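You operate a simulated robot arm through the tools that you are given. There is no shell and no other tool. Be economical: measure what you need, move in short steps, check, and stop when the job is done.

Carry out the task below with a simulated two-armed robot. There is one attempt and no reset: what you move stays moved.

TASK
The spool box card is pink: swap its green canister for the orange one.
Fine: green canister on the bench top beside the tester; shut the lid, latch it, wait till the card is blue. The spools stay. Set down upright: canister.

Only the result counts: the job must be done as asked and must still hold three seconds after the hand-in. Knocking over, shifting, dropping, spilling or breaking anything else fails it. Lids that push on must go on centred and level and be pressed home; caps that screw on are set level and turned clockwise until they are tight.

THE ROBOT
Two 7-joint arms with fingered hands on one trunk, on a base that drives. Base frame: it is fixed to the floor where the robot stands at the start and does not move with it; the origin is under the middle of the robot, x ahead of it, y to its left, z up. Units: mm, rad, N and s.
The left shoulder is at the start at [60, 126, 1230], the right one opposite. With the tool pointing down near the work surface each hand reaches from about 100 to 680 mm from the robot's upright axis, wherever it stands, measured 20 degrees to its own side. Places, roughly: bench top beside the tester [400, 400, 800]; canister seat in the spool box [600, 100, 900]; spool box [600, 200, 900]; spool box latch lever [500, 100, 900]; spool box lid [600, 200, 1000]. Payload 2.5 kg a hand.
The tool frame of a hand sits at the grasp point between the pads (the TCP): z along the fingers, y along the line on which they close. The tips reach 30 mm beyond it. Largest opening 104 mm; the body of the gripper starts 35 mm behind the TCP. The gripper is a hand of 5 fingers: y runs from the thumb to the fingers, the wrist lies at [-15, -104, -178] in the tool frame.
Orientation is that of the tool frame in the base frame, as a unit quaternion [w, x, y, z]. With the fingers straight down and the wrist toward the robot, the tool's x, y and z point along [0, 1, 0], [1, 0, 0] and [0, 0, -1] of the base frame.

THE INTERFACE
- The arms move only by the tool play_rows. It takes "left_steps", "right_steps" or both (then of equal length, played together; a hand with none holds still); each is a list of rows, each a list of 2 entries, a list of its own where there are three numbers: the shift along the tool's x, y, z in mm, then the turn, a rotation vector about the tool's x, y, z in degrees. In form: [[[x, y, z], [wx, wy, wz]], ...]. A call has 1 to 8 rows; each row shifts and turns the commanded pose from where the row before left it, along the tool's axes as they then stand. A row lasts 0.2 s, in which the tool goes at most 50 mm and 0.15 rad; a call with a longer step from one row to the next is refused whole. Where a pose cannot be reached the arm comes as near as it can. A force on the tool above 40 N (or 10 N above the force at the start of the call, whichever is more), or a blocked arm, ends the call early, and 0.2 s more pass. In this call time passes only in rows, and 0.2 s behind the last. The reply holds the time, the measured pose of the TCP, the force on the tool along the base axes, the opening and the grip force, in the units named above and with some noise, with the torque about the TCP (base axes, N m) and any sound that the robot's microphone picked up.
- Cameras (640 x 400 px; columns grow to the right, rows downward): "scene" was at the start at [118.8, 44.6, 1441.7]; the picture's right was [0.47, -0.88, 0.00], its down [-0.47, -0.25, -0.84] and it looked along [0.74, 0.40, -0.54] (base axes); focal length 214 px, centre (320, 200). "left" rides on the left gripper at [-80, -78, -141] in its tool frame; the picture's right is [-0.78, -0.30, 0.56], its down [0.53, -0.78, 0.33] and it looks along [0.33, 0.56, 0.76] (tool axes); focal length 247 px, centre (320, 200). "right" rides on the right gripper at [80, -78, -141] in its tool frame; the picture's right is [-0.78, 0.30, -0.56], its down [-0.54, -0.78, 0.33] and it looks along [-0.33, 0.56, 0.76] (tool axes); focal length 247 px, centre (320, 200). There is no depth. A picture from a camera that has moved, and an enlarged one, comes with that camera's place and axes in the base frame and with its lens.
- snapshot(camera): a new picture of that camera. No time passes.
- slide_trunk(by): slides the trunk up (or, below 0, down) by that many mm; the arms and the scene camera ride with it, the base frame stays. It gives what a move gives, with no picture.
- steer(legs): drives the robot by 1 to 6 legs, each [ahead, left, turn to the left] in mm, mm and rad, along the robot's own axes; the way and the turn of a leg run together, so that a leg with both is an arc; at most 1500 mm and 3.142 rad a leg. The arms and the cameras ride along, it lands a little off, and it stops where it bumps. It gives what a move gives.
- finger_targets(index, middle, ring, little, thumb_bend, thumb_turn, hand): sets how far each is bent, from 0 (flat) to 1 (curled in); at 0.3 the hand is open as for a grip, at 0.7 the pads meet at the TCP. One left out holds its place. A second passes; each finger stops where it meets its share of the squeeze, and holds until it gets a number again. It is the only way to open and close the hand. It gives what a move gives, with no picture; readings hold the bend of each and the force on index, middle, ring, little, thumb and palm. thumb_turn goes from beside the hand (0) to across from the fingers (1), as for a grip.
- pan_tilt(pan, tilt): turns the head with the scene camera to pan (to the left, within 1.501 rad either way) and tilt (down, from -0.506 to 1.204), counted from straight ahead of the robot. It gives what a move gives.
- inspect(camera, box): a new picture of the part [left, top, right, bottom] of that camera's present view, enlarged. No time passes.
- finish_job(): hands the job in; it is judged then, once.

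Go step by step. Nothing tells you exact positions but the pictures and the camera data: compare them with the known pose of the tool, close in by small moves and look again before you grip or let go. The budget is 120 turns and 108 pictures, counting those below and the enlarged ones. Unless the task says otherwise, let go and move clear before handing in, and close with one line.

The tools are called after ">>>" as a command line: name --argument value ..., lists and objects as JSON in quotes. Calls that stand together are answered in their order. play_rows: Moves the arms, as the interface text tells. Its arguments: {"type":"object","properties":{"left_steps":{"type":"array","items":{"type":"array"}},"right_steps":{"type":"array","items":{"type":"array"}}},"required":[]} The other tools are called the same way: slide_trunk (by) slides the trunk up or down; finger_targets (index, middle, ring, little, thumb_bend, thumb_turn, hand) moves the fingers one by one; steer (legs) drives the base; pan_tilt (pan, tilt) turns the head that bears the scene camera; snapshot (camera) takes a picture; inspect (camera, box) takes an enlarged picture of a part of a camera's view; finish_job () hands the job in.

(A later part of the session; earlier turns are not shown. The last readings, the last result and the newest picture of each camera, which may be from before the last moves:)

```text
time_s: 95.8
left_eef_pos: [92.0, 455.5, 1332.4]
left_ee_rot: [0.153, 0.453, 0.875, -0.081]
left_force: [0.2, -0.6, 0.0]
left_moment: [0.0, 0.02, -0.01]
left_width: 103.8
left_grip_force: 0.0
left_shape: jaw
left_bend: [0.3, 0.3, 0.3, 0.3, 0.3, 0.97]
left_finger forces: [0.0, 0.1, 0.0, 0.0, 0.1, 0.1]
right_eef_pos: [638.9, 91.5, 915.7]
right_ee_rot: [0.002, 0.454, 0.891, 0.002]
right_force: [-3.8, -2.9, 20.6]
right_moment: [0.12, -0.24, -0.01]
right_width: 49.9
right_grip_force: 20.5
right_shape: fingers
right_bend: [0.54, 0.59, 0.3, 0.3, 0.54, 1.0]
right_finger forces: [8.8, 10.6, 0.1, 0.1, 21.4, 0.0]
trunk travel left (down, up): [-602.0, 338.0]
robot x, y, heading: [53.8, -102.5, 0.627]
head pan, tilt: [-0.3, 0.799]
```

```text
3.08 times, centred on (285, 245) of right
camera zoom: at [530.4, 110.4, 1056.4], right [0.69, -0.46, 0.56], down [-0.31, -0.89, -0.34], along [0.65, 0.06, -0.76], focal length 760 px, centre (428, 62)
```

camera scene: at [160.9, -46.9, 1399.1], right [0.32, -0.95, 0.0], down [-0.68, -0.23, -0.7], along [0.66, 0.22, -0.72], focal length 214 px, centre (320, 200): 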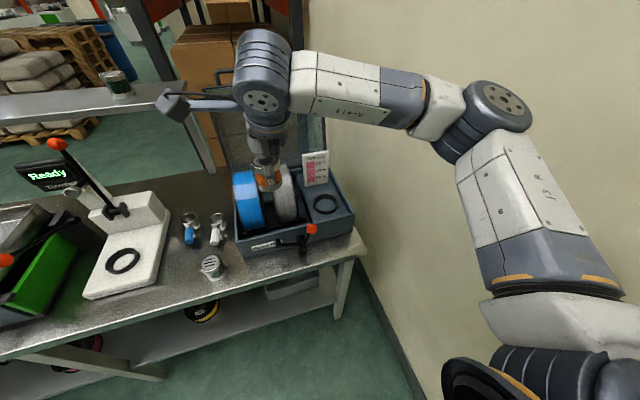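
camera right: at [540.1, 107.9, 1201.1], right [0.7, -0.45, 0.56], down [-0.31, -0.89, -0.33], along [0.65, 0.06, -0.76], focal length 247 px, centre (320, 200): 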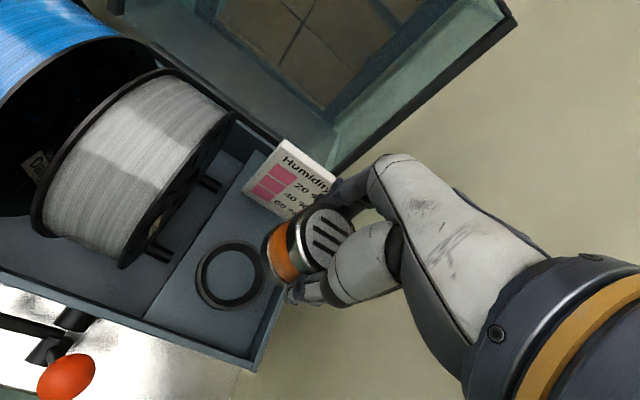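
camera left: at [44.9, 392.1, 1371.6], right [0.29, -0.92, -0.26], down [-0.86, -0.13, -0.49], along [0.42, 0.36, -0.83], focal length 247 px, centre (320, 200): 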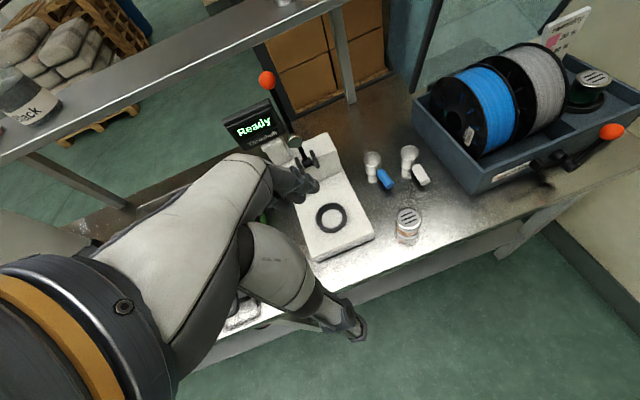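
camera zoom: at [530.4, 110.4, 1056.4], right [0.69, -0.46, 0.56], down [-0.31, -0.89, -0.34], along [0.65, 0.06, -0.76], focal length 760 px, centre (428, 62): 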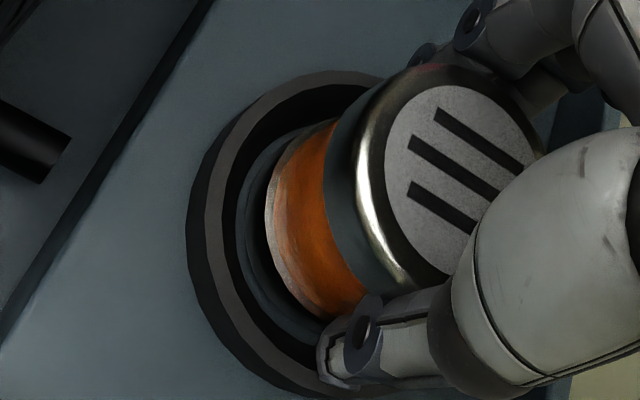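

Both views show the base down inside the ring with floor visible evenly around it, and it slid freely without dropping, so it is seated and centred. I'll relieve the pressure and release.

>>> play_rows --right_steps '[[[0, 0, -5], [0, 0, 0]]]'

>>> finger_targets --hand "right" --index 0.4 --middle 0.44 --thumb_bend 0.4

>>> play_rows --right_steps '[[[0, 0, -12], [0, 0, 0]], [[0, 0, -30], [0, 0, 0]], [[0, 0, -40], [0, 0, 0]], [[0, 0, -40], [0, 0, 0]]]'

>>> inspect --camera "scene" --box '[290, 150, 370, 220]'

```text
time_s: 96.2
left_eef_pos: [92.4, 456.3, 1332.8]
left_ee_rot: [0.152, 0.453, 0.875, -0.081]
left_force: [0.0, -0.3, -0.3]
left_moment: [0.0, 0.01, 0.0]
left_width: 103.7
left_grip_force: 0.0
left_shape: jaw
left_bend: [0.3, 0.3, 0.3, 0.3, 0.3, 0.97]
left_finger forces: [0.0, 0.0, 0.0, 0.1, 0.0, 0.0]
right_eef_pos: [639.4, 92.1, 917.5]
right_ee_rot: [0.0, 0.454, 0.891, -0.001]
right_force: [-0.3, 0.5, 8.9]
right_moment: [0.12, -0.19, -0.02]
right_width: 49.8
right_grip_force: 17.2
right_shape: fingers
right_bend: [0.54, 0.59, 0.3, 0.3, 0.54, 1.0]
right_finger forces: [9.6, 8.3, 0.0, 0.1, 16.7, 0.1]
trunk travel left (down, up): [-602.0, 338.0]
robot x, y, heading: [47.9, -99.4, 0.631]
head pan, tilt: [-0.3, 0.799]
```

```text
time_s: 97.2
left_eef_pos: [92.8, 456.5, 1332.9]
left_ee_rot: [0.151, 0.452, 0.875, -0.082]
left_force: [0.5, -0.3, -0.6]
left_moment: [0.01, -0.02, 0.0]
left_width: 103.9
left_grip_force: 0.0
left_shape: jaw
left_bend: [0.3, 0.3, 0.3, 0.3, 0.3, 0.97]
left_finger forces: [0.1, 0.0, 0.1, 0.0, 0.0, 0.0]
right_eef_pos: [641.1, 89.6, 917.1]
right_ee_rot: [0.002, 0.454, 0.891, -0.001]
right_force: [0.8, -0.6, 1.4]
right_moment: [-0.02, -0.03, -0.03]
right_width: 77.8
right_grip_force: 0.2
right_shape: fingers
right_bend: [0.4, 0.44, 0.3, 0.3, 0.4, 0.99]
right_finger forces: [0.0, 0.1, 0.0, 0.0, 0.1, 0.0]
trunk travel left (down, up): [-602.0, 338.0]
robot x, y, heading: [52.8, -98.1, 0.627]
head pan, tilt: [-0.3, 0.799]
```

```text
time_s: 98.2
left_eef_pos: [91.8, 457.4, 1332.6]
left_ee_rot: [0.152, 0.452, 0.875, -0.082]
left_force: [-0.5, -0.3, -0.6]
left_moment: [0.01, -0.01, -0.01]
left_width: 103.7
left_grip_force: 0.0
left_shape: jaw
left_bend: [0.3, 0.3, 0.3, 0.3, 0.3, 0.97]
left_finger forces: [0.0, 0.0, 0.1, 0.0, 0.1, 0.0]
right_eef_pos: [637.5, 90.8, 1038.7]
right_ee_rot: [0.001, 0.454, 0.891, -0.001]
right_force: [-0.6, 0.2, 0.0]
right_moment: [-0.02, 0.01, -0.01]
right_width: 77.7
right_grip_force: 0.1
right_shape: fingers
right_bend: [0.4, 0.44, 0.3, 0.3, 0.4, 0.99]
right_finger forces: [0.0, 0.0, 0.0, 0.0, 0.0, 0.0]
trunk travel left (down, up): [-602.0, 338.0]
robot x, y, heading: [55.0, -95.1, 0.631]
head pan, tilt: [-0.3, 0.799]
```

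```text
5.71 times, centred on (330, 185) of scene
camera zoom: at [160.3, -46.6, 1399.0], right [0.32, -0.95, 0.0], down [-0.68, -0.23, -0.7], along [0.66, 0.22, -0.72], focal length 1226 px, centre (263, 286)
```

zoom: 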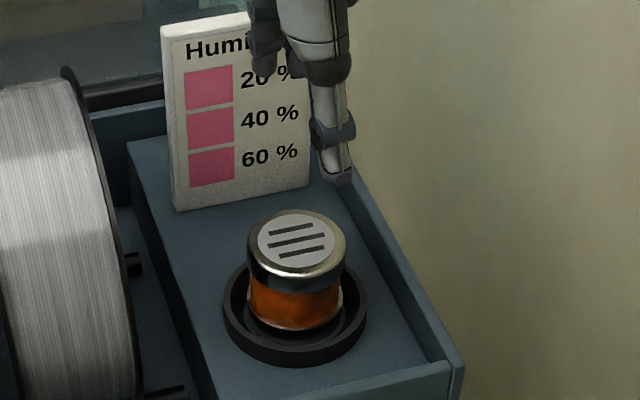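

Orange sits upright in its ring. Next I'll shut the lid by reversing the opening path. The hand goes up first, then I back off, lower the trunk, and re-form the caging pose in free space.

>>> play_rows --right_steps '[[[0, 0, -45], [0, 0, 0]], [[0, 0, -45], [0, 0, 0]], [[0, 0, -45], [0, 0, 0]], [[0, -10, -45], [0, 0, 0]], [[20, -20, -40], [0, 0, 0]]]'

>>> steer --legs '[[-240, 0, 0]]'

>>> slide_trunk --by -130

>>> finger_targets --hand "right" --index 0.45 --middle 0.45 --ring 1 --little 1 --thumb_bend 0.62

```text
time_s: 99.4
left_eef_pos: [92.8, 457.0, 1333.1]
left_ee_rot: [0.152, 0.452, 0.875, -0.082]
left_force: [0.1, 0.4, 0.6]
left_moment: [-0.01, -0.01, -0.04]
left_width: 103.8
left_grip_force: 0.0
left_shape: jaw
left_bend: [0.3, 0.3, 0.3, 0.3, 0.3, 0.97]
left_finger forces: [0.0, 0.0, 0.1, 0.1, 0.0, 0.1]
right_eef_pos: [602.4, 89.7, 1260.4]
right_ee_rot: [0.001, 0.454, 0.891, -0.001]
right_force: [0.7, 0.3, 0.0]
right_moment: [0.0, -0.01, 0.01]
right_width: 77.8
right_grip_force: 0.0
right_shape: fingers
right_bend: [0.4, 0.44, 0.3, 0.3, 0.4, 0.99]
right_finger forces: [0.0, 0.0, 0.0, 0.0, 0.1, 0.1]
trunk travel left (down, up): [-602.0, 338.0]
robot x, y, heading: [55.8, -94.6, 0.623]
head pan, tilt: [-0.3, 0.799]
```

```text
time_s: 101.1
left_eef_pos: [-97.0, 319.6, 1333.2]
left_ee_rot: [0.151, 0.452, 0.875, -0.081]
left_force: [0.4, -0.2, -0.2]
left_moment: [0.02, -0.01, -0.02]
left_width: 103.6
left_grip_force: 0.0
left_shape: jaw
left_bend: [0.3, 0.3, 0.3, 0.3, 0.3, 0.97]
left_finger forces: [0.1, 0.1, 0.1, 0.0, 0.1, 0.1]
right_eef_pos: [413.4, -49.1, 1259.9]
right_ee_rot: [0.0, 0.453, 0.892, -0.001]
right_force: [-0.3, -1.5, -0.1]
right_moment: [0.02, -0.01, -0.03]
right_width: 77.7
right_grip_force: 0.2
right_shape: fingers
right_bend: [0.4, 0.44, 0.3, 0.3, 0.4, 0.99]
right_finger forces: [0.0, 0.0, 0.0, 0.0, 0.1, 0.0]
trunk travel left (down, up): [-602.0, 338.0]
robot x, y, heading: [-137.6, -233.3, 0.623]
head pan, tilt: [-0.3, 0.799]
```

```text
time_s: 102.7
left_eef_pos: [-96.7, 320.6, 1203.1]
left_ee_rot: [0.151, 0.452, 0.875, -0.083]
left_force: [-0.3, 0.1, -0.2]
left_moment: [0.03, 0.05, -0.02]
left_width: 103.6
left_grip_force: 0.1
left_shape: jaw
left_bend: [0.3, 0.3, 0.3, 0.3, 0.3, 0.97]
left_finger forces: [0.1, 0.1, 0.0, 0.1, 0.1, 0.1]
right_eef_pos: [413.5, -47.5, 1130.8]
right_ee_rot: [0.0, 0.454, 0.891, 0.0]
right_force: [1.3, 0.7, -1.0]
right_moment: [-0.03, -0.02, -0.03]
right_width: 77.7
right_grip_force: 0.0
right_shape: fingers
right_bend: [0.4, 0.44, 0.3, 0.3, 0.4, 0.99]
right_finger forces: [0.0, 0.1, 0.0, 0.0, 0.0, 0.0]
trunk travel left (down, up): [-472.0, 468.0]
robot x, y, heading: [-138.6, -235.4, 0.628]
head pan, tilt: [-0.3, 0.799]
```

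```text
time_s: 103.7
left_eef_pos: [-96.0, 319.2, 1203.1]
left_ee_rot: [0.152, 0.451, 0.875, -0.083]
left_force: [-0.5, 0.7, 0.2]
left_moment: [-0.01, 0.01, 0.01]
left_width: 103.7
left_grip_force: 0.1
left_shape: jaw
left_bend: [0.3, 0.3, 0.3, 0.3, 0.3, 0.97]
left_finger forces: [0.0, 0.1, 0.0, 0.0, 0.1, 0.0]
right_eef_pos: [414.3, -47.3, 1129.7]
right_ee_rot: [0.0, 0.454, 0.891, 0.001]
right_force: [0.4, -0.2, 0.4]
right_moment: [0.01, -0.01, 0.01]
right_width: 43.5
right_grip_force: 0.1
right_shape: fingers
right_bend: [0.45, 0.45, 1.0, 1.0, 0.62, 1.0]
right_finger forces: [0.1, 0.0, 0.0, 0.0, 0.0, 0.1]
trunk travel left (down, up): [-472.0, 468.0]
robot x, y, heading: [-138.5, -236.2, 0.622]
head pan, tilt: [-0.3, 0.799]
```

I'm clear in free space. I'll rotate the hand back into the cage orientation while extending it forward.

>>> play_rows --right_steps '[[[20, 25, -15], [-7.76, 2.17, -2.38]], [[20, 25, -10], [-7.76, 2.17, -2.38]], [[20, 25, 0], [-7.76, 2.17, -2.38]], [[20, 25, 0], [-7.76, 2.17, -2.38]], [[10, 20, 10], [-7.76, 2.17, -2.38]], [[10, 15, 15], [-7.76, 2.17, -2.38]], [[10, 10, 15], [-7.76, 2.17, -2.38]], [[10, 5, 15], [-7.76, 2.17, -2.38]]]'

>>> play_rows --right_steps '[[[0, 0, 10], [-4.25, 1.19, -1.3]], [[0, 0, 10], [-4.25, 1.19, -1.3]]]'

```text
time_s: 105.5
left_eef_pos: [-96.2, 319.7, 1202.4]
left_ee_rot: [0.152, 0.452, 0.875, -0.083]
left_force: [-1.0, -0.2, -0.3]
left_moment: [0.05, -0.02, -0.01]
left_width: 103.7
left_grip_force: 0.0
left_shape: jaw
left_bend: [0.3, 0.3, 0.3, 0.3, 0.3, 0.97]
left_finger forces: [0.0, 0.1, 0.1, 0.0, 0.0, 0.1]
right_eef_pos: [453.9, 156.9, 1174.5]
right_ee_rot: [0.105, 0.238, 0.813, 0.521]
right_force: [-0.9, 0.9, -0.1]
right_moment: [0.0, 0.04, 0.02]
right_width: 43.5
right_grip_force: 0.0
right_shape: fingers
right_bend: [0.45, 0.45, 1.0, 1.0, 0.62, 1.0]
right_finger forces: [0.0, 0.0, 0.1, 0.0, 0.0, 0.1]
trunk travel left (down, up): [-472.0, 468.0]
robot x, y, heading: [-139.0, -235.0, 0.629]
head pan, tilt: [-0.3, 0.799]
```

```text
time_s: 106.1
left_eef_pos: [-96.0, 319.3, 1202.7]
left_ee_rot: [0.152, 0.451, 0.875, -0.083]
left_force: [-0.4, -0.4, 0.1]
left_moment: [0.03, 0.0, -0.01]
left_width: 103.9
left_grip_force: 0.0
left_shape: jaw
left_bend: [0.3, 0.3, 0.3, 0.3, 0.3, 0.97]
left_finger forces: [0.0, 0.1, 0.0, 0.0, 0.0, 0.0]
right_eef_pos: [461.8, 174.3, 1166.5]
right_ee_rot: [0.117, 0.2, 0.78, 0.582]
right_force: [0.2, 0.3, -0.2]
right_moment: [-0.01, 0.0, -0.02]
right_width: 43.4
right_grip_force: 0.1
right_shape: fingers
right_bend: [0.45, 0.45, 1.0, 1.0, 0.62, 1.0]
right_finger forces: [0.1, 0.0, 0.0, 0.1, 0.0, 0.0]
trunk travel left (down, up): [-472.0, 468.0]
robot x, y, heading: [-135.9, -236.0, 0.628]
head pan, tilt: [-0.3, 0.799]
```

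The orientation is back exactly. I'll raise the trunk 60 mm and drive forward to just short of the handle.

>>> slide_trunk --by 60

>>> steer --legs '[[275, 8, 0]]'

>>> snapshot --camera "right"

```text
time_s: 107.1
left_eef_pos: [-96.5, 320.6, 1262.1]
left_ee_rot: [0.151, 0.453, 0.875, -0.083]
left_force: [-0.7, -0.7, 0.2]
left_moment: [0.02, -0.01, 0.0]
left_width: 103.5
left_grip_force: 0.0
left_shape: jaw
left_bend: [0.3, 0.3, 0.3, 0.3, 0.3, 0.97]
left_finger forces: [0.0, 0.0, 0.0, 0.0, 0.0, 0.0]
right_eef_pos: [462.2, 174.9, 1227.6]
right_ee_rot: [0.117, 0.2, 0.78, 0.581]
right_force: [0.3, 0.0, 0.3]
right_moment: [0.02, -0.01, 0.01]
right_width: 43.5
right_grip_force: 0.1
right_shape: fingers
right_bend: [0.45, 0.45, 1.0, 1.0, 0.62, 1.0]
right_finger forces: [0.0, 0.0, 0.0, 0.0, 0.1, 0.0]
trunk travel left (down, up): [-532.0, 408.0]
robot x, y, heading: [-138.6, -235.3, 0.63]
head pan, tilt: [-0.3, 0.799]
```

```text
time_s: 109.0
left_eef_pos: [121.7, 488.2, 1263.6]
left_ee_rot: [0.152, 0.451, 0.876, -0.082]
left_force: [0.0, -0.6, 0.0]
left_moment: [-0.01, 0.01, -0.01]
left_width: 103.3
left_grip_force: 0.0
left_shape: jaw
left_bend: [0.3, 0.3, 0.3, 0.3, 0.3, 0.97]
left_finger forces: [0.0, 0.0, 0.0, 0.1, 0.1, 0.0]
right_eef_pos: [679.1, 345.0, 1228.0]
right_ee_rot: [0.115, 0.199, 0.781, 0.58]
right_force: [-0.2, 0.2, -0.6]
right_moment: [0.01, -0.02, 0.01]
right_width: 43.4
right_grip_force: 0.0
right_shape: fingers
right_bend: [0.45, 0.45, 1.0, 1.0, 0.62, 1.0]
right_finger forces: [0.0, 0.1, 0.0, 0.0, 0.0, 0.1]
trunk travel left (down, up): [-532.0, 408.0]
robot x, y, heading: [80.2, -64.3, 0.629]
head pan, tilt: [-0.3, 0.799]
```

```text
9 pictures are left
camera right: at [537.7, 242.1, 1198.7], right [0.52, -0.75, 0.41], down [0.48, -0.14, -0.87], along [0.71, 0.64, 0.29], focal length 247 px, centre (320, 200)
```

right: 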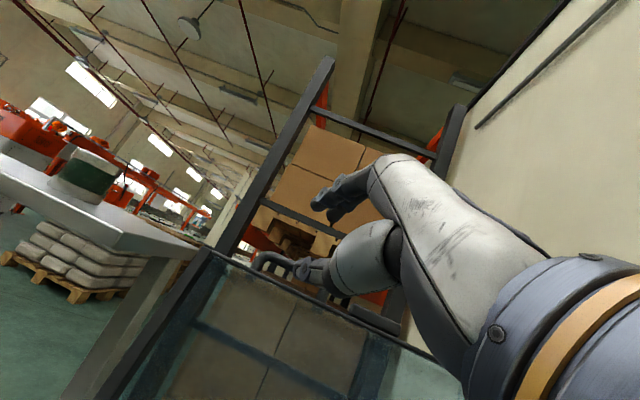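

The view matches where I withdrew. I'll drive forward about 70 mm so the bar enters the cage again.

>>> steer --legs '[[68, 0, 0]]'

>>> inspect --camera "right" --box '[140, 100, 460, 340]'

```text
time_s: 110.0
left_eef_pos: [175.7, 528.7, 1264.1]
left_ee_rot: [0.152, 0.452, 0.875, -0.083]
left_force: [-0.3, 0.5, 0.1]
left_moment: [-0.02, 0.02, 0.03]
left_width: 103.6
left_grip_force: 0.0
left_shape: jaw
left_bend: [0.3, 0.3, 0.3, 0.3, 0.3, 0.97]
left_finger forces: [0.1, 0.1, 0.0, 0.0, 0.0, 0.0]
right_eef_pos: [734.2, 386.4, 1227.1]
right_ee_rot: [0.115, 0.198, 0.781, 0.581]
right_force: [0.7, 1.2, 0.0]
right_moment: [0.03, 0.0, 0.0]
right_width: 43.4
right_grip_force: 0.1
right_shape: fingers
right_bend: [0.45, 0.45, 1.0, 1.0, 0.62, 1.0]
right_finger forces: [0.0, 0.0, 0.0, 0.1, 0.0, 0.0]
trunk travel left (down, up): [-532.0, 408.0]
robot x, y, heading: [135.6, -27.3, 0.63]
head pan, tilt: [-0.3, 0.799]
```

```text
1.67 times, centred on (300, 220) of right
camera zoom: at [592.4, 281.8, 1198.7], right [0.52, -0.75, 0.41], down [0.48, -0.14, -0.87], along [0.71, 0.64, 0.29], focal length 412 px, centre (353, 167)
```

zoom: 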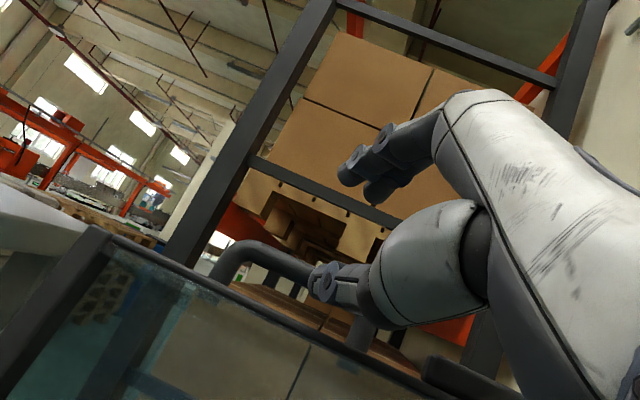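

The lid has settled back to about 106°, so the bar is now near u 905, z 1195, roughly 80 mm further away. I'll see how much further the arm itself can extend, staying slightly high.

>>> play_rows --right_steps '[[[-3, 18, 5], [-3, 0, 0]], [[-8, 6, 17], [-3, 0, 0]], [[-8, 6, 17], [-3, 0, 0]]]'

```text
time_s: 110.8
left_eef_pos: [177.1, 528.8, 1263.1]
left_ee_rot: [0.152, 0.451, 0.876, -0.081]
left_force: [0.3, 0.5, 0.1]
left_moment: [-0.03, 0.01, 0.01]
left_width: 103.7
left_grip_force: 0.1
left_shape: jaw
left_bend: [0.3, 0.3, 0.3, 0.3, 0.3, 0.97]
left_finger forces: [0.0, 0.0, 0.0, 0.0, 0.1, 0.1]
right_eef_pos: [755.4, 400.2, 1244.9]
right_ee_rot: [0.128, 0.19, 0.74, 0.632]
right_force: [-0.9, 0.1, 0.6]
right_moment: [0.01, -0.01, -0.02]
right_width: 43.0
right_grip_force: 0.0
right_shape: fingers
right_bend: [0.45, 0.45, 1.0, 1.0, 0.62, 1.0]
right_finger forces: [0.1, 0.2, 0.0, 0.0, 0.1, 0.0]
right hand out of reach, approached as far as the arm can: row 3
trunk travel left (down, up): [-532.0, 408.0]
robot x, y, heading: [135.0, -26.6, 0.626]
head pan, tilt: [-0.3, 0.799]
```

The arm is at its limit, so I'll creep the base forward in small steps, watching for any block.

>>> steer --legs '[[25, 0, 0]]'

>>> steer --legs '[[22, 0, 0]]'

>>> inspect --camera "right" --box '[140, 100, 460, 340]'

```text
time_s: 111.7
left_eef_pos: [196.0, 544.0, 1261.9]
left_ee_rot: [0.152, 0.451, 0.876, -0.082]
left_force: [0.4, -0.1, 0.6]
left_moment: [0.0, 0.0, -0.02]
left_width: 103.8
left_grip_force: 0.1
left_shape: jaw
left_bend: [0.3, 0.3, 0.3, 0.3, 0.3, 0.97]
left_finger forces: [0.0, 0.0, 0.1, 0.0, 0.0, 0.0]
right_eef_pos: [776.7, 414.8, 1244.2]
right_ee_rot: [0.128, 0.191, 0.741, 0.631]
right_force: [0.2, 0.6, 0.2]
right_moment: [0.02, -0.01, 0.0]
right_width: 43.0
right_grip_force: 0.1
right_shape: fingers
right_bend: [0.45, 0.45, 1.0, 1.0, 0.62, 1.0]
right_finger forces: [0.1, 0.0, 0.0, 0.0, 0.1, 0.0]
trunk travel left (down, up): [-532.0, 408.0]
robot x, y, heading: [158.1, -13.3, 0.629]
head pan, tilt: [-0.3, 0.799]
```

```text
time_s: 112.5
left_eef_pos: [214.9, 556.2, 1263.2]
left_ee_rot: [0.152, 0.452, 0.875, -0.082]
left_force: [-0.1, 0.1, -0.4]
left_moment: [-0.01, 0.03, 0.01]
left_width: 103.8
left_grip_force: 0.1
left_shape: jaw
left_bend: [0.3, 0.3, 0.3, 0.3, 0.3, 0.97]
left_finger forces: [0.0, 0.1, 0.1, 0.1, 0.1, 0.0]
right_eef_pos: [793.5, 428.7, 1243.1]
right_ee_rot: [0.129, 0.191, 0.741, 0.631]
right_force: [0.6, -0.2, 0.4]
right_moment: [0.02, -0.03, 0.0]
right_width: 43.1
right_grip_force: 0.0
right_shape: fingers
right_bend: [0.45, 0.45, 1.0, 1.0, 0.62, 1.0]
right_finger forces: [0.0, 0.0, 0.0, 0.0, 0.1, 0.0]
trunk travel left (down, up): [-532.0, 408.0]
robot x, y, heading: [170.4, 4.5, 0.631]
head pan, tilt: [-0.3, 0.799]
```

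```text
1.67 times, centred on (300, 220) of right
camera zoom: at [653.6, 330.5, 1194.7], right [0.49, -0.8, 0.35], down [0.53, -0.04, -0.85], along [0.69, 0.6, 0.4], focal length 412 px, centre (353, 167)
```

zoom: 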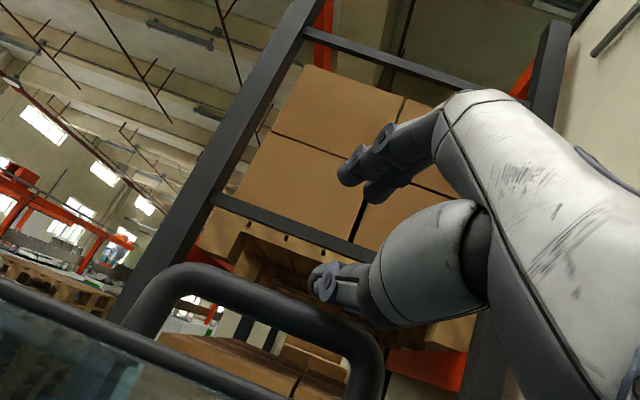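

The base got there unblocked, and the hand now hovers above the handle. A steeper hand should straddle the bar with the thumb in front and the fingers behind, so I'll back off 40 mm and pitch down 34°.

>>> steer --legs '[[-40, 0, 0]]'

>>> play_rows --right_steps '[[[0, 3, 0], [8.5, 0, 0]], [[0, 3, 0], [8.5, 0, 0]], [[0, 0, 0], [8.5, 0, 0]], [[0, 0, 0], [8.5, 0, 0]]]'

>>> inspect --camera "right" --box '[140, 100, 460, 340]'

```text
time_s: 113.3
left_eef_pos: [180.4, 532.2, 1262.2]
left_ee_rot: [0.153, 0.451, 0.875, -0.081]
left_force: [-0.6, 0.6, 0.0]
left_moment: [0.03, 0.01, 0.01]
left_width: 104.0
left_grip_force: 0.0
left_shape: jaw
left_bend: [0.3, 0.3, 0.3, 0.3, 0.3, 0.97]
left_finger forces: [0.1, 0.0, 0.0, 0.0, 0.0, 0.1]
right_eef_pos: [760.7, 404.2, 1244.2]
right_ee_rot: [0.13, 0.192, 0.74, 0.632]
right_force: [-0.5, -0.7, -1.1]
right_moment: [0.02, -0.02, -0.02]
right_width: 43.0
right_grip_force: 0.1
right_shape: fingers
right_bend: [0.45, 0.45, 1.0, 1.0, 0.62, 1.0]
right_finger forces: [0.0, 0.0, 0.1, 0.0, 0.0, 0.0]
trunk travel left (down, up): [-532.0, 408.0]
robot x, y, heading: [135.7, -20.4, 0.634]
head pan, tilt: [-0.3, 0.799]
```

```text
time_s: 114.3
left_eef_pos: [181.3, 532.5, 1262.7]
left_ee_rot: [0.152, 0.451, 0.876, -0.081]
left_force: [0.3, 0.1, -0.3]
left_moment: [-0.02, -0.01, -0.02]
left_width: 103.7
left_grip_force: 0.1
left_shape: jaw
left_bend: [0.3, 0.3, 0.3, 0.3, 0.3, 0.97]
left_finger forces: [0.0, 0.0, 0.1, 0.1, 0.0, 0.0]
right_eef_pos: [739.2, 397.6, 1249.2]
right_ee_rot: [0.068, 0.221, 0.893, 0.387]
right_force: [0.6, -0.3, -0.9]
right_moment: [0.02, 0.01, 0.0]
right_width: 43.1
right_grip_force: 0.0
right_shape: fingers
right_bend: [0.45, 0.45, 1.0, 1.0, 0.62, 1.0]
right_finger forces: [0.0, 0.0, 0.0, 0.0, 0.0, 0.1]
right hand out of reach, approached as far as the arm can: row 3, 4
trunk travel left (down, up): [-532.0, 408.0]
robot x, y, heading: [142.4, -22.4, 0.629]
head pan, tilt: [-0.3, 0.799]
```

```text
1.67 times, centred on (300, 220) of right
camera zoom: at [602.0, 293.7, 1293.7], right [0.63, -0.54, 0.56], down [0.31, -0.49, -0.82], along [0.71, 0.69, -0.14], focal length 412 px, centre (353, 167)
```

zoom: 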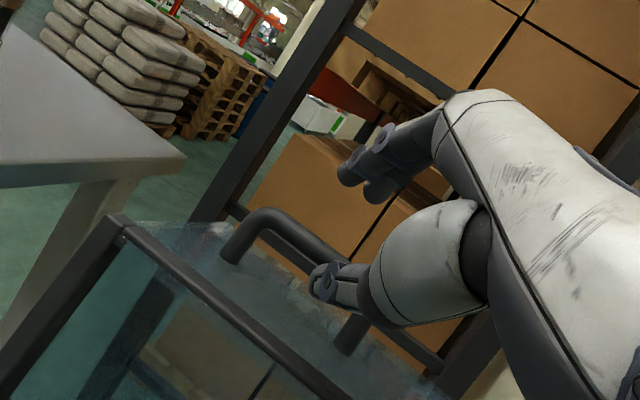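

Now I can measure it: bar at about (u 920, z 1200), rim at (u 851, z 1165). I'll creep in along the finger direction with the base and trunk so the bar enters between thumb and fingers.

>>> steer --legs '[[50, 0, 0]]'

>>> slide_trunk --by -12

>>> steer --legs '[[15, 0, 0]]'

>>> slide_trunk --by -12

>>> inspect --camera "right" --box '[140, 100, 460, 340]'

```text
time_s: 115.3
left_eef_pos: [223.2, 563.2, 1261.7]
left_ee_rot: [0.151, 0.451, 0.876, -0.083]
left_force: [1.7, 0.2, -0.3]
left_moment: [0.02, 0.0, -0.01]
left_width: 103.6
left_grip_force: 0.0
left_shape: jaw
left_bend: [0.3, 0.3, 0.3, 0.3, 0.3, 0.97]
left_finger forces: [0.1, 0.0, 0.0, 0.1, 0.1, 0.1]
right_eef_pos: [779.6, 427.6, 1248.1]
right_ee_rot: [0.067, 0.22, 0.893, 0.387]
right_force: [-0.5, -0.3, -0.2]
right_moment: [0.01, -0.02, 0.02]
right_width: 42.9
right_grip_force: 0.1
right_shape: fingers
right_bend: [0.45, 0.45, 1.0, 1.0, 0.62, 1.0]
right_finger forces: [0.0, 0.1, 0.0, 0.1, 0.0, 0.1]
trunk travel left (down, up): [-532.0, 408.0]
robot x, y, heading: [182.4, 9.1, 0.632]
head pan, tilt: [-0.3, 0.799]
```

```text
time_s: 115.9
left_eef_pos: [222.1, 560.8, 1252.1]
left_ee_rot: [0.153, 0.451, 0.876, -0.082]
left_force: [-0.8, 0.3, -0.7]
left_moment: [0.0, 0.01, 0.03]
left_width: 103.6
left_grip_force: 0.0
left_shape: jaw
left_bend: [0.3, 0.3, 0.3, 0.3, 0.3, 0.97]
left_finger forces: [0.0, 0.1, 0.0, 0.0, 0.0, 0.1]
right_eef_pos: [779.7, 427.0, 1236.8]
right_ee_rot: [0.066, 0.221, 0.892, 0.388]
right_force: [-0.4, -0.6, 0.1]
right_moment: [-0.03, -0.04, 0.01]
right_width: 43.2
right_grip_force: 0.0
right_shape: fingers
right_bend: [0.45, 0.45, 1.0, 1.0, 0.62, 1.0]
right_finger forces: [0.0, 0.0, 0.0, 0.0, 0.0, 0.0]
trunk travel left (down, up): [-520.0, 420.0]
robot x, y, heading: [179.9, 8.7, 0.633]
head pan, tilt: [-0.3, 0.799]
```

```text
time_s: 116.6
left_eef_pos: [231.2, 569.4, 1252.3]
left_ee_rot: [0.152, 0.452, 0.875, -0.082]
left_force: [-0.2, 0.0, -0.1]
left_moment: [-0.03, 0.02, 0.0]
left_width: 103.6
left_grip_force: 0.1
left_shape: jaw
left_bend: [0.3, 0.3, 0.3, 0.3, 0.3, 0.97]
left_finger forces: [0.1, 0.0, 0.1, 0.1, 0.0, 0.1]
right_eef_pos: [789.9, 433.5, 1239.3]
right_ee_rot: [0.067, 0.221, 0.892, 0.389]
right_force: [-8.3, -8.6, 7.4]
right_moment: [-0.3, 0.33, 0.0]
right_width: 47.6
right_grip_force: 7.0
right_shape: fingers
right_bend: [0.45, 0.45, 1.0, 1.0, 0.6, 1.0]
right_finger forces: [0.0, 0.0, 0.0, 0.0, 14.1, 0.0]
trunk travel left (down, up): [-520.0, 420.0]
robot x, y, heading: [192.5, 16.8, 0.629]
head pan, tilt: [-0.3, 0.799]
```

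```text
time_s: 117.2
left_eef_pos: [230.1, 566.3, 1241.0]
left_ee_rot: [0.152, 0.452, 0.875, -0.079]
left_force: [0.4, -0.1, 0.6]
left_moment: [0.02, -0.04, -0.03]
left_width: 103.4
left_grip_force: 0.0
left_shape: jaw
left_bend: [0.3, 0.3, 0.3, 0.3, 0.3, 0.97]
left_finger forces: [0.0, 0.0, 0.1, 0.0, 0.0, 0.0]
right_eef_pos: [787.4, 431.0, 1232.3]
right_ee_rot: [0.069, 0.221, 0.89, 0.394]
right_force: [-13.8, -18.1, 14.6]
right_moment: [-0.38, 0.38, 0.08]
right_width: 42.5
right_grip_force: 11.6
right_shape: fingers
right_bend: [0.45, 0.45, 1.0, 1.0, 0.65, 0.99]
right_finger forces: [0.0, 0.1, 0.0, 0.0, 24.2, 0.0]
trunk travel left (down, up): [-508.0, 432.0]
robot x, y, heading: [192.7, 17.7, 0.623]
head pan, tilt: [-0.3, 0.799]
```

```text
1.67 times, centred on (300, 220) of right
camera zoom: at [650.5, 327.1, 1275.9], right [0.63, -0.55, 0.55], down [0.31, -0.48, -0.82], along [0.71, 0.69, -0.13], focal length 412 px, centre (353, 167)
```

zoom: 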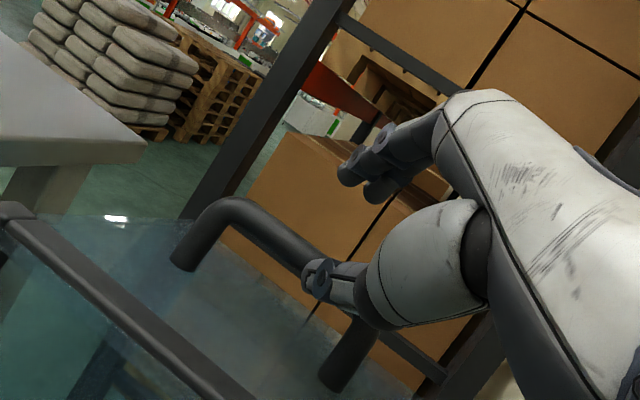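

The thumb is pressing on the front of the bar from above. I'll back off 22 mm, lower 26 mm so the thumb can go under, and come forward again.

>>> steer --legs '[[-24, 0, 0]]'

>>> slide_trunk --by -24

>>> steer --legs '[[22, 0, 0]]'

```text
time_s: 118.0
left_eef_pos: [214.0, 555.9, 1239.8]
left_ee_rot: [0.152, 0.451, 0.876, -0.081]
left_force: [-0.5, -0.7, 0.8]
left_moment: [0.01, -0.01, 0.02]
left_width: 103.6
left_grip_force: 0.0
left_shape: jaw
left_bend: [0.3, 0.3, 0.3, 0.3, 0.3, 0.97]
left_finger forces: [0.1, 0.0, 0.0, 0.0, 0.1, 0.1]
right_eef_pos: [771.3, 421.5, 1225.3]
right_ee_rot: [0.066, 0.221, 0.892, 0.388]
right_force: [-0.6, -1.0, 0.3]
right_moment: [-0.02, 0.01, 0.0]
right_width: 42.8
right_grip_force: 0.2
right_shape: fingers
right_bend: [0.45, 0.45, 1.0, 1.0, 0.62, 1.0]
right_finger forces: [0.0, 0.0, 0.0, 0.0, 0.0, 0.0]
trunk travel left (down, up): [-508.0, 432.0]
robot x, y, heading: [173.3, -1.3, 0.63]
head pan, tilt: [-0.3, 0.799]
```

```text
time_s: 118.7
left_eef_pos: [213.9, 556.0, 1215.5]
left_ee_rot: [0.152, 0.451, 0.875, -0.081]
left_force: [-0.4, -0.2, 0.1]
left_moment: [-0.01, -0.01, 0.01]
left_width: 103.6
left_grip_force: 0.0
left_shape: jaw
left_bend: [0.3, 0.3, 0.3, 0.3, 0.3, 0.97]
left_finger forces: [0.0, 0.0, 0.0, 0.0, 0.0, 0.0]
right_eef_pos: [772.0, 420.8, 1202.1]
right_ee_rot: [0.067, 0.221, 0.891, 0.39]
right_force: [0.7, 0.5, 3.5]
right_moment: [0.05, 0.01, 0.01]
right_width: 38.3
right_grip_force: 1.9
right_shape: fingers
right_bend: [0.45, 0.45, 1.0, 1.0, 0.66, 1.0]
right_finger forces: [0.4, 0.0, 0.1, 0.1, 3.6, 0.0]
trunk travel left (down, up): [-484.0, 456.0]
robot x, y, heading: [173.8, 0.2, 0.629]
head pan, tilt: [-0.3, 0.799]
```

```text
time_s: 119.5
left_eef_pos: [231.4, 568.7, 1215.2]
left_ee_rot: [0.153, 0.451, 0.875, -0.081]
left_force: [0.8, -0.6, 0.2]
left_moment: [0.01, 0.03, -0.03]
left_width: 103.7
left_grip_force: 0.0
left_shape: jaw
left_bend: [0.3, 0.3, 0.3, 0.3, 0.3, 0.97]
left_finger forces: [0.0, 0.0, 0.1, 0.0, 0.1, 0.0]
right_eef_pos: [788.9, 434.2, 1200.0]
right_ee_rot: [0.066, 0.221, 0.892, 0.388]
right_force: [0.2, 0.2, 1.0]
right_moment: [0.04, -0.03, -0.01]
right_width: 40.6
right_grip_force: 0.6
right_shape: fingers
right_bend: [0.45, 0.45, 1.0, 1.0, 0.64, 1.0]
right_finger forces: [0.0, 0.0, 0.0, 0.1, 1.6, 0.1]
trunk travel left (down, up): [-484.0, 456.0]
robot x, y, heading: [195.1, 14.1, 0.627]
head pan, tilt: [-0.3, 0.799]
```

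The thumb slid in low without resistance. I'll close index and middle over the bar and look.

>>> finger_targets --hand "right" --index 0.68 --middle 0.68 --thumb_bend 0.66

>>> inspect --camera "right" --box '[140, 100, 460, 340]'

```text
time_s: 120.5
left_eef_pos: [230.9, 569.4, 1214.1]
left_ee_rot: [0.152, 0.451, 0.876, -0.081]
left_force: [-0.7, -0.4, -0.2]
left_moment: [0.01, 0.01, 0.04]
left_width: 103.8
left_grip_force: 0.1
left_shape: jaw
left_bend: [0.3, 0.3, 0.3, 0.3, 0.3, 0.97]
left_finger forces: [0.0, 0.0, 0.0, 0.0, 0.0, 0.0]
right_eef_pos: [788.7, 434.8, 1201.6]
right_ee_rot: [0.066, 0.22, 0.892, 0.389]
right_force: [3.4, 2.9, 5.2]
right_moment: [0.14, -0.01, -0.06]
right_width: 16.7
right_grip_force: 3.2
right_shape: fingers
right_bend: [0.62, 0.68, 1.0, 1.0, 0.66, 1.0]
right_finger forces: [6.3, 0.1, 0.0, 0.1, 0.0, 0.1]
trunk travel left (down, up): [-484.0, 456.0]
robot x, y, heading: [193.0, 15.8, 0.627]
head pan, tilt: [-0.3, 0.799]
```

```text
1.67 times, centred on (300, 220) of right
camera zoom: at [652.1, 331.1, 1246.0], right [0.63, -0.54, 0.56], down [0.31, -0.48, -0.82], along [0.71, 0.69, -0.14], focal length 412 px, centre (353, 167)
```

zoom: 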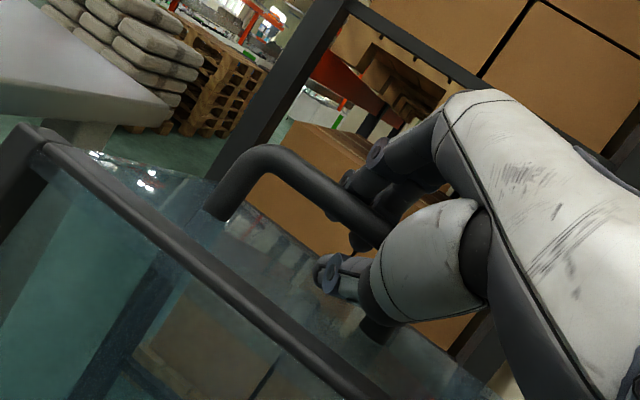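

The bar is well caged, with fingers over it and thumb under. Using base and trunk only, I'll bring the lid forward along the reverse arc.

>>> steer --legs '[[-30, 0, 0]]'

>>> slide_trunk --by 12

>>> steer --legs '[[-42, 0, 0]]'

>>> slide_trunk --by 10

```text
time_s: 121.4
left_eef_pos: [205.3, 551.9, 1216.0]
left_ee_rot: [0.153, 0.451, 0.876, -0.08]
left_force: [-0.4, -0.5, -0.1]
left_moment: [0.0, -0.04, 0.04]
left_width: 103.8
left_grip_force: 0.1
left_shape: jaw
left_bend: [0.3, 0.3, 0.3, 0.3, 0.3, 0.97]
left_finger forces: [0.0, 0.0, 0.0, 0.0, 0.0, 0.0]
right_eef_pos: [765.5, 414.8, 1205.3]
right_ee_rot: [0.069, 0.222, 0.89, 0.392]
right_force: [7.0, 3.4, 16.7]
right_moment: [0.37, 0.01, -0.17]
right_width: 21.9
right_grip_force: 8.9
right_shape: fingers
right_bend: [0.54, 0.68, 1.0, 1.0, 0.69, 1.0]
right_finger forces: [14.9, 0.4, 0.0, 0.0, 2.4, 0.0]
trunk travel left (down, up): [-484.0, 456.0]
robot x, y, heading: [163.8, -7.4, 0.633]
head pan, tilt: [-0.3, 0.799]
```

```text
time_s: 122.0
left_eef_pos: [207.7, 552.5, 1227.1]
left_ee_rot: [0.153, 0.451, 0.876, -0.081]
left_force: [-0.6, -0.3, -1.0]
left_moment: [0.01, 0.03, -0.04]
left_width: 103.9
left_grip_force: 0.2
left_shape: jaw
left_bend: [0.3, 0.3, 0.3, 0.3, 0.3, 0.97]
left_finger forces: [0.0, 0.1, 0.0, 0.0, 0.0, 0.1]
right_eef_pos: [767.1, 416.2, 1215.6]
right_ee_rot: [0.069, 0.223, 0.891, 0.391]
right_force: [0.7, 2.7, 1.1]
right_moment: [0.04, 0.0, -0.01]
right_width: 13.1
right_grip_force: 1.8
right_shape: fingers
right_bend: [0.64, 0.68, 1.0, 1.0, 0.66, 1.0]
right_finger forces: [2.9, 0.1, 0.0, 0.0, 0.0, 0.1]
trunk travel left (down, up): [-496.0, 444.0]
robot x, y, heading: [168.8, -5.1, 0.633]
head pan, tilt: [-0.3, 0.799]
```

```text
time_s: 122.9
left_eef_pos: [173.1, 525.8, 1226.7]
left_ee_rot: [0.154, 0.451, 0.875, -0.08]
left_force: [0.2, -1.3, 0.5]
left_moment: [-0.02, 0.03, 0.01]
left_width: 103.6
left_grip_force: 0.1
left_shape: jaw
left_bend: [0.3, 0.3, 0.3, 0.3, 0.3, 0.97]
left_finger forces: [0.1, 0.0, 0.0, 0.0, 0.0, 0.1]
right_eef_pos: [734.0, 390.4, 1220.0]
right_ee_rot: [0.069, 0.223, 0.889, 0.395]
right_force: [2.3, 1.4, 13.7]
right_moment: [0.3, -0.01, -0.09]
right_width: 19.6
right_grip_force: 6.2
right_shape: fingers
right_bend: [0.57, 0.68, 1.0, 1.0, 0.67, 1.0]
right_finger forces: [11.4, 0.0, 0.1, 0.0, 1.2, 0.1]
trunk travel left (down, up): [-496.0, 444.0]
robot x, y, heading: [131.7, -28.4, 0.632]
head pan, tilt: [-0.3, 0.799]
```

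```text
time_s: 123.4
left_eef_pos: [173.8, 527.0, 1236.7]
left_ee_rot: [0.153, 0.451, 0.876, -0.082]
left_force: [-0.2, 0.3, -0.5]
left_moment: [-0.02, 0.0, 0.0]
left_width: 103.8
left_grip_force: 0.2
left_shape: jaw
left_bend: [0.3, 0.3, 0.3, 0.3, 0.3, 0.97]
left_finger forces: [0.0, 0.0, 0.1, 0.0, 0.0, 0.1]
right_eef_pos: [733.3, 390.4, 1227.4]
right_ee_rot: [0.07, 0.224, 0.889, 0.394]
right_force: [1.0, 1.1, 0.8]
right_moment: [0.01, 0.03, -0.02]
right_width: 11.2
right_grip_force: 1.2
right_shape: fingers
right_bend: [0.66, 0.68, 1.0, 1.0, 0.66, 1.0]
right_finger forces: [1.7, 0.0, 0.0, 0.0, 0.0, 0.1]
trunk travel left (down, up): [-506.0, 434.0]
robot x, y, heading: [133.8, -30.8, 0.629]
head pan, tilt: [-0.3, 0.799]
```

It follows well, with about 82 mm of travel and low force. I'll continue over the top of the arc.

>>> steer --legs '[[-42, 0, 0]]'

>>> slide_trunk --by 6

>>> steer --legs '[[-42, 0, 0]]'

>>> inspect --camera "right" --box '[140, 100, 460, 340]'

```text
time_s: 124.3
left_eef_pos: [140.0, 501.6, 1236.8]
left_ee_rot: [0.153, 0.452, 0.875, -0.081]
left_force: [0.6, -1.1, -0.8]
left_moment: [0.01, 0.01, 0.02]
left_width: 103.5
left_grip_force: 0.1
left_shape: jaw
left_bend: [0.3, 0.3, 0.3, 0.3, 0.3, 0.97]
left_finger forces: [0.0, 0.1, 0.0, 0.1, 0.0, 0.0]
right_eef_pos: [699.9, 364.5, 1227.7]
right_ee_rot: [0.071, 0.224, 0.889, 0.393]
right_force: [1.3, 1.0, 0.2]
right_moment: [0.04, -0.01, -0.05]
right_width: 10.1
right_grip_force: 1.1
right_shape: fingers
right_bend: [0.67, 0.68, 1.0, 1.0, 0.66, 1.0]
right_finger forces: [1.5, 0.0, 0.1, 0.0, 0.0, 0.1]
trunk travel left (down, up): [-506.0, 434.0]
robot x, y, heading: [98.4, -55.5, 0.629]
head pan, tilt: [-0.3, 0.799]
```

```text
time_s: 124.9
left_eef_pos: [140.2, 503.0, 1243.8]
left_ee_rot: [0.153, 0.451, 0.875, -0.082]
left_force: [0.6, 0.1, 0.2]
left_moment: [0.0, 0.0, -0.02]
left_width: 103.8
left_grip_force: 0.1
left_shape: jaw
left_bend: [0.3, 0.3, 0.3, 0.3, 0.3, 0.97]
left_finger forces: [0.0, 0.1, 0.0, 0.0, 0.0, 0.0]
right_eef_pos: [700.3, 364.4, 1233.8]
right_ee_rot: [0.07, 0.224, 0.889, 0.393]
right_force: [1.0, 0.7, 0.3]
right_moment: [0.0, 0.0, -0.02]
right_width: 8.8
right_grip_force: 0.2
right_shape: fingers
right_bend: [0.67, 0.68, 1.0, 1.0, 0.66, 1.0]
right_finger forces: [0.9, 0.1, 0.0, 0.0, 0.1, 0.1]
trunk travel left (down, up): [-512.0, 428.0]
robot x, y, heading: [100.5, -55.5, 0.628]
head pan, tilt: [-0.3, 0.799]
```

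```text
time_s: 125.8
left_eef_pos: [105.4, 477.8, 1243.8]
left_ee_rot: [0.153, 0.452, 0.875, -0.081]
left_force: [0.4, 0.6, 1.0]
left_moment: [-0.01, 0.01, 0.01]
left_width: 103.8
left_grip_force: 0.1
left_shape: jaw
left_bend: [0.3, 0.3, 0.3, 0.3, 0.3, 0.97]
left_finger forces: [0.0, 0.1, 0.1, 0.1, 0.1, 0.0]
right_eef_pos: [664.9, 340.0, 1233.2]
right_ee_rot: [0.07, 0.224, 0.889, 0.393]
right_force: [1.0, 0.8, -0.5]
right_moment: [-0.01, -0.02, -0.03]
right_width: 9.3
right_grip_force: 0.9
right_shape: fingers
right_bend: [0.67, 0.68, 1.0, 1.0, 0.66, 1.0]
right_finger forces: [0.8, 0.0, 0.1, 0.0, 0.0, 0.2]
trunk travel left (down, up): [-512.0, 428.0]
robot x, y, heading: [67.8, -78.5, 0.63]
head pan, tilt: [-0.3, 0.799]
```

```text
1.67 times, centred on (300, 220) of right
camera zoom: at [527.4, 237.3, 1276.9], right [0.62, -0.55, 0.56], down [0.31, -0.48, -0.82], along [0.72, 0.69, -0.13], focal length 412 px, centre (353, 167)
```

zoom: 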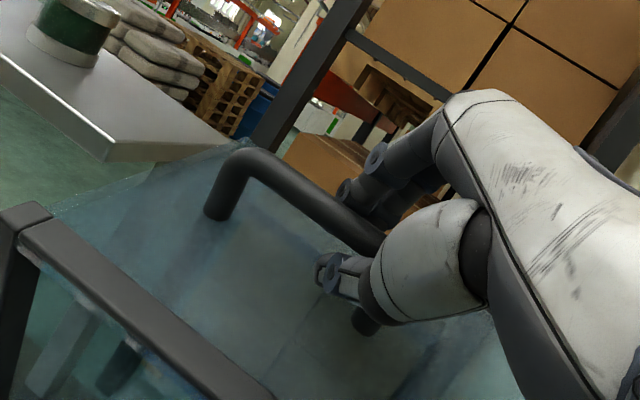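

The bar is still caged and the lid is near 80°. I'll continue, now starting downward.

>>> steer --legs '[[-40, 0, 0]]'

>>> slide_trunk --by -6

>>> steer --legs '[[-35, 0, 0]]'

>>> slide_trunk --by -10

```text
time_s: 126.7
left_eef_pos: [74.9, 454.8, 1242.9]
left_ee_rot: [0.152, 0.452, 0.875, -0.081]
left_force: [-0.5, 0.4, -0.3]
left_moment: [0.01, -0.02, 0.0]
left_width: 103.7
left_grip_force: 0.0
left_shape: jaw
left_bend: [0.3, 0.3, 0.3, 0.3, 0.3, 0.97]
left_finger forces: [0.1, 0.0, 0.0, 0.0, 0.0, 0.0]
right_eef_pos: [634.3, 314.4, 1233.7]
right_ee_rot: [0.071, 0.225, 0.889, 0.393]
right_force: [0.8, -0.4, -0.9]
right_moment: [0.03, -0.01, -0.04]
right_width: 9.5
right_grip_force: 1.0
right_shape: fingers
right_bend: [0.67, 0.68, 1.0, 1.0, 0.66, 1.0]
right_finger forces: [0.6, 0.0, 0.1, 0.1, 0.6, 0.0]
trunk travel left (down, up): [-512.0, 428.0]
robot x, y, heading: [35.0, -99.2, 0.627]
head pan, tilt: [-0.3, 0.799]
```

```text
time_s: 127.2
left_eef_pos: [76.0, 453.3, 1237.9]
left_ee_rot: [0.153, 0.452, 0.875, -0.082]
left_force: [-0.7, 0.4, 0.6]
left_moment: [0.01, -0.01, 0.01]
left_width: 103.7
left_grip_force: 0.1
left_shape: jaw
left_bend: [0.3, 0.3, 0.3, 0.3, 0.3, 0.97]
left_finger forces: [0.0, 0.0, 0.1, 0.0, 0.1, 0.0]
right_eef_pos: [635.4, 316.4, 1228.0]
right_ee_rot: [0.07, 0.224, 0.889, 0.393]
right_force: [0.6, 0.7, 0.2]
right_moment: [0.03, -0.01, -0.02]
right_width: 9.8
right_grip_force: 0.4
right_shape: fingers
right_bend: [0.67, 0.68, 1.0, 1.0, 0.66, 1.0]
right_finger forces: [0.6, 0.0, 0.0, 0.0, 0.0, 0.0]
trunk travel left (down, up): [-506.0, 434.0]
robot x, y, heading: [31.2, -102.9, 0.628]
head pan, tilt: [-0.3, 0.799]
```

```text
time_s: 128.1
left_eef_pos: [46.9, 434.3, 1237.4]
left_ee_rot: [0.153, 0.453, 0.875, -0.082]
left_force: [-0.6, 0.1, -0.3]
left_moment: [0.0, 0.0, 0.04]
left_width: 103.7
left_grip_force: 0.1
left_shape: jaw
left_bend: [0.3, 0.3, 0.3, 0.3, 0.3, 0.97]
left_finger forces: [0.1, 0.0, 0.1, 0.1, 0.0, 0.0]
right_eef_pos: [606.2, 295.4, 1227.0]
right_ee_rot: [0.071, 0.225, 0.889, 0.393]
right_force: [0.0, 0.7, -2.1]
right_moment: [0.0, 0.0, 0.0]
right_width: 11.1
right_grip_force: 0.9
right_shape: fingers
right_bend: [0.67, 0.68, 1.0, 1.0, 0.65, 1.0]
right_finger forces: [0.8, 0.0, 0.1, 0.0, 1.1, 0.0]
trunk travel left (down, up): [-506.0, 434.0]
robot x, y, heading: [5.5, -124.5, 0.629]
head pan, tilt: [-0.3, 0.799]
```

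```text
time_s: 128.6
left_eef_pos: [46.7, 433.4, 1227.1]
left_ee_rot: [0.152, 0.452, 0.875, -0.082]
left_force: [-0.2, -0.2, 0.3]
left_moment: [0.02, 0.04, -0.02]
left_width: 103.9
left_grip_force: 0.1
left_shape: jaw
left_bend: [0.3, 0.3, 0.3, 0.3, 0.3, 0.97]
left_finger forces: [0.1, 0.0, 0.0, 0.0, 0.0, 0.1]
right_eef_pos: [606.5, 295.4, 1217.7]
right_ee_rot: [0.07, 0.224, 0.889, 0.393]
right_force: [0.1, 0.4, 0.1]
right_moment: [0.02, -0.01, 0.02]
right_width: 9.4
right_grip_force: 0.1
right_shape: fingers
right_bend: [0.67, 0.68, 1.0, 1.0, 0.66, 1.0]
right_finger forces: [0.4, 0.1, 0.1, 0.0, 0.0, 0.0]
trunk travel left (down, up): [-496.0, 444.0]
robot x, y, heading: [4.6, -124.8, 0.63]
head pan, tilt: [-0.3, 0.799]
```

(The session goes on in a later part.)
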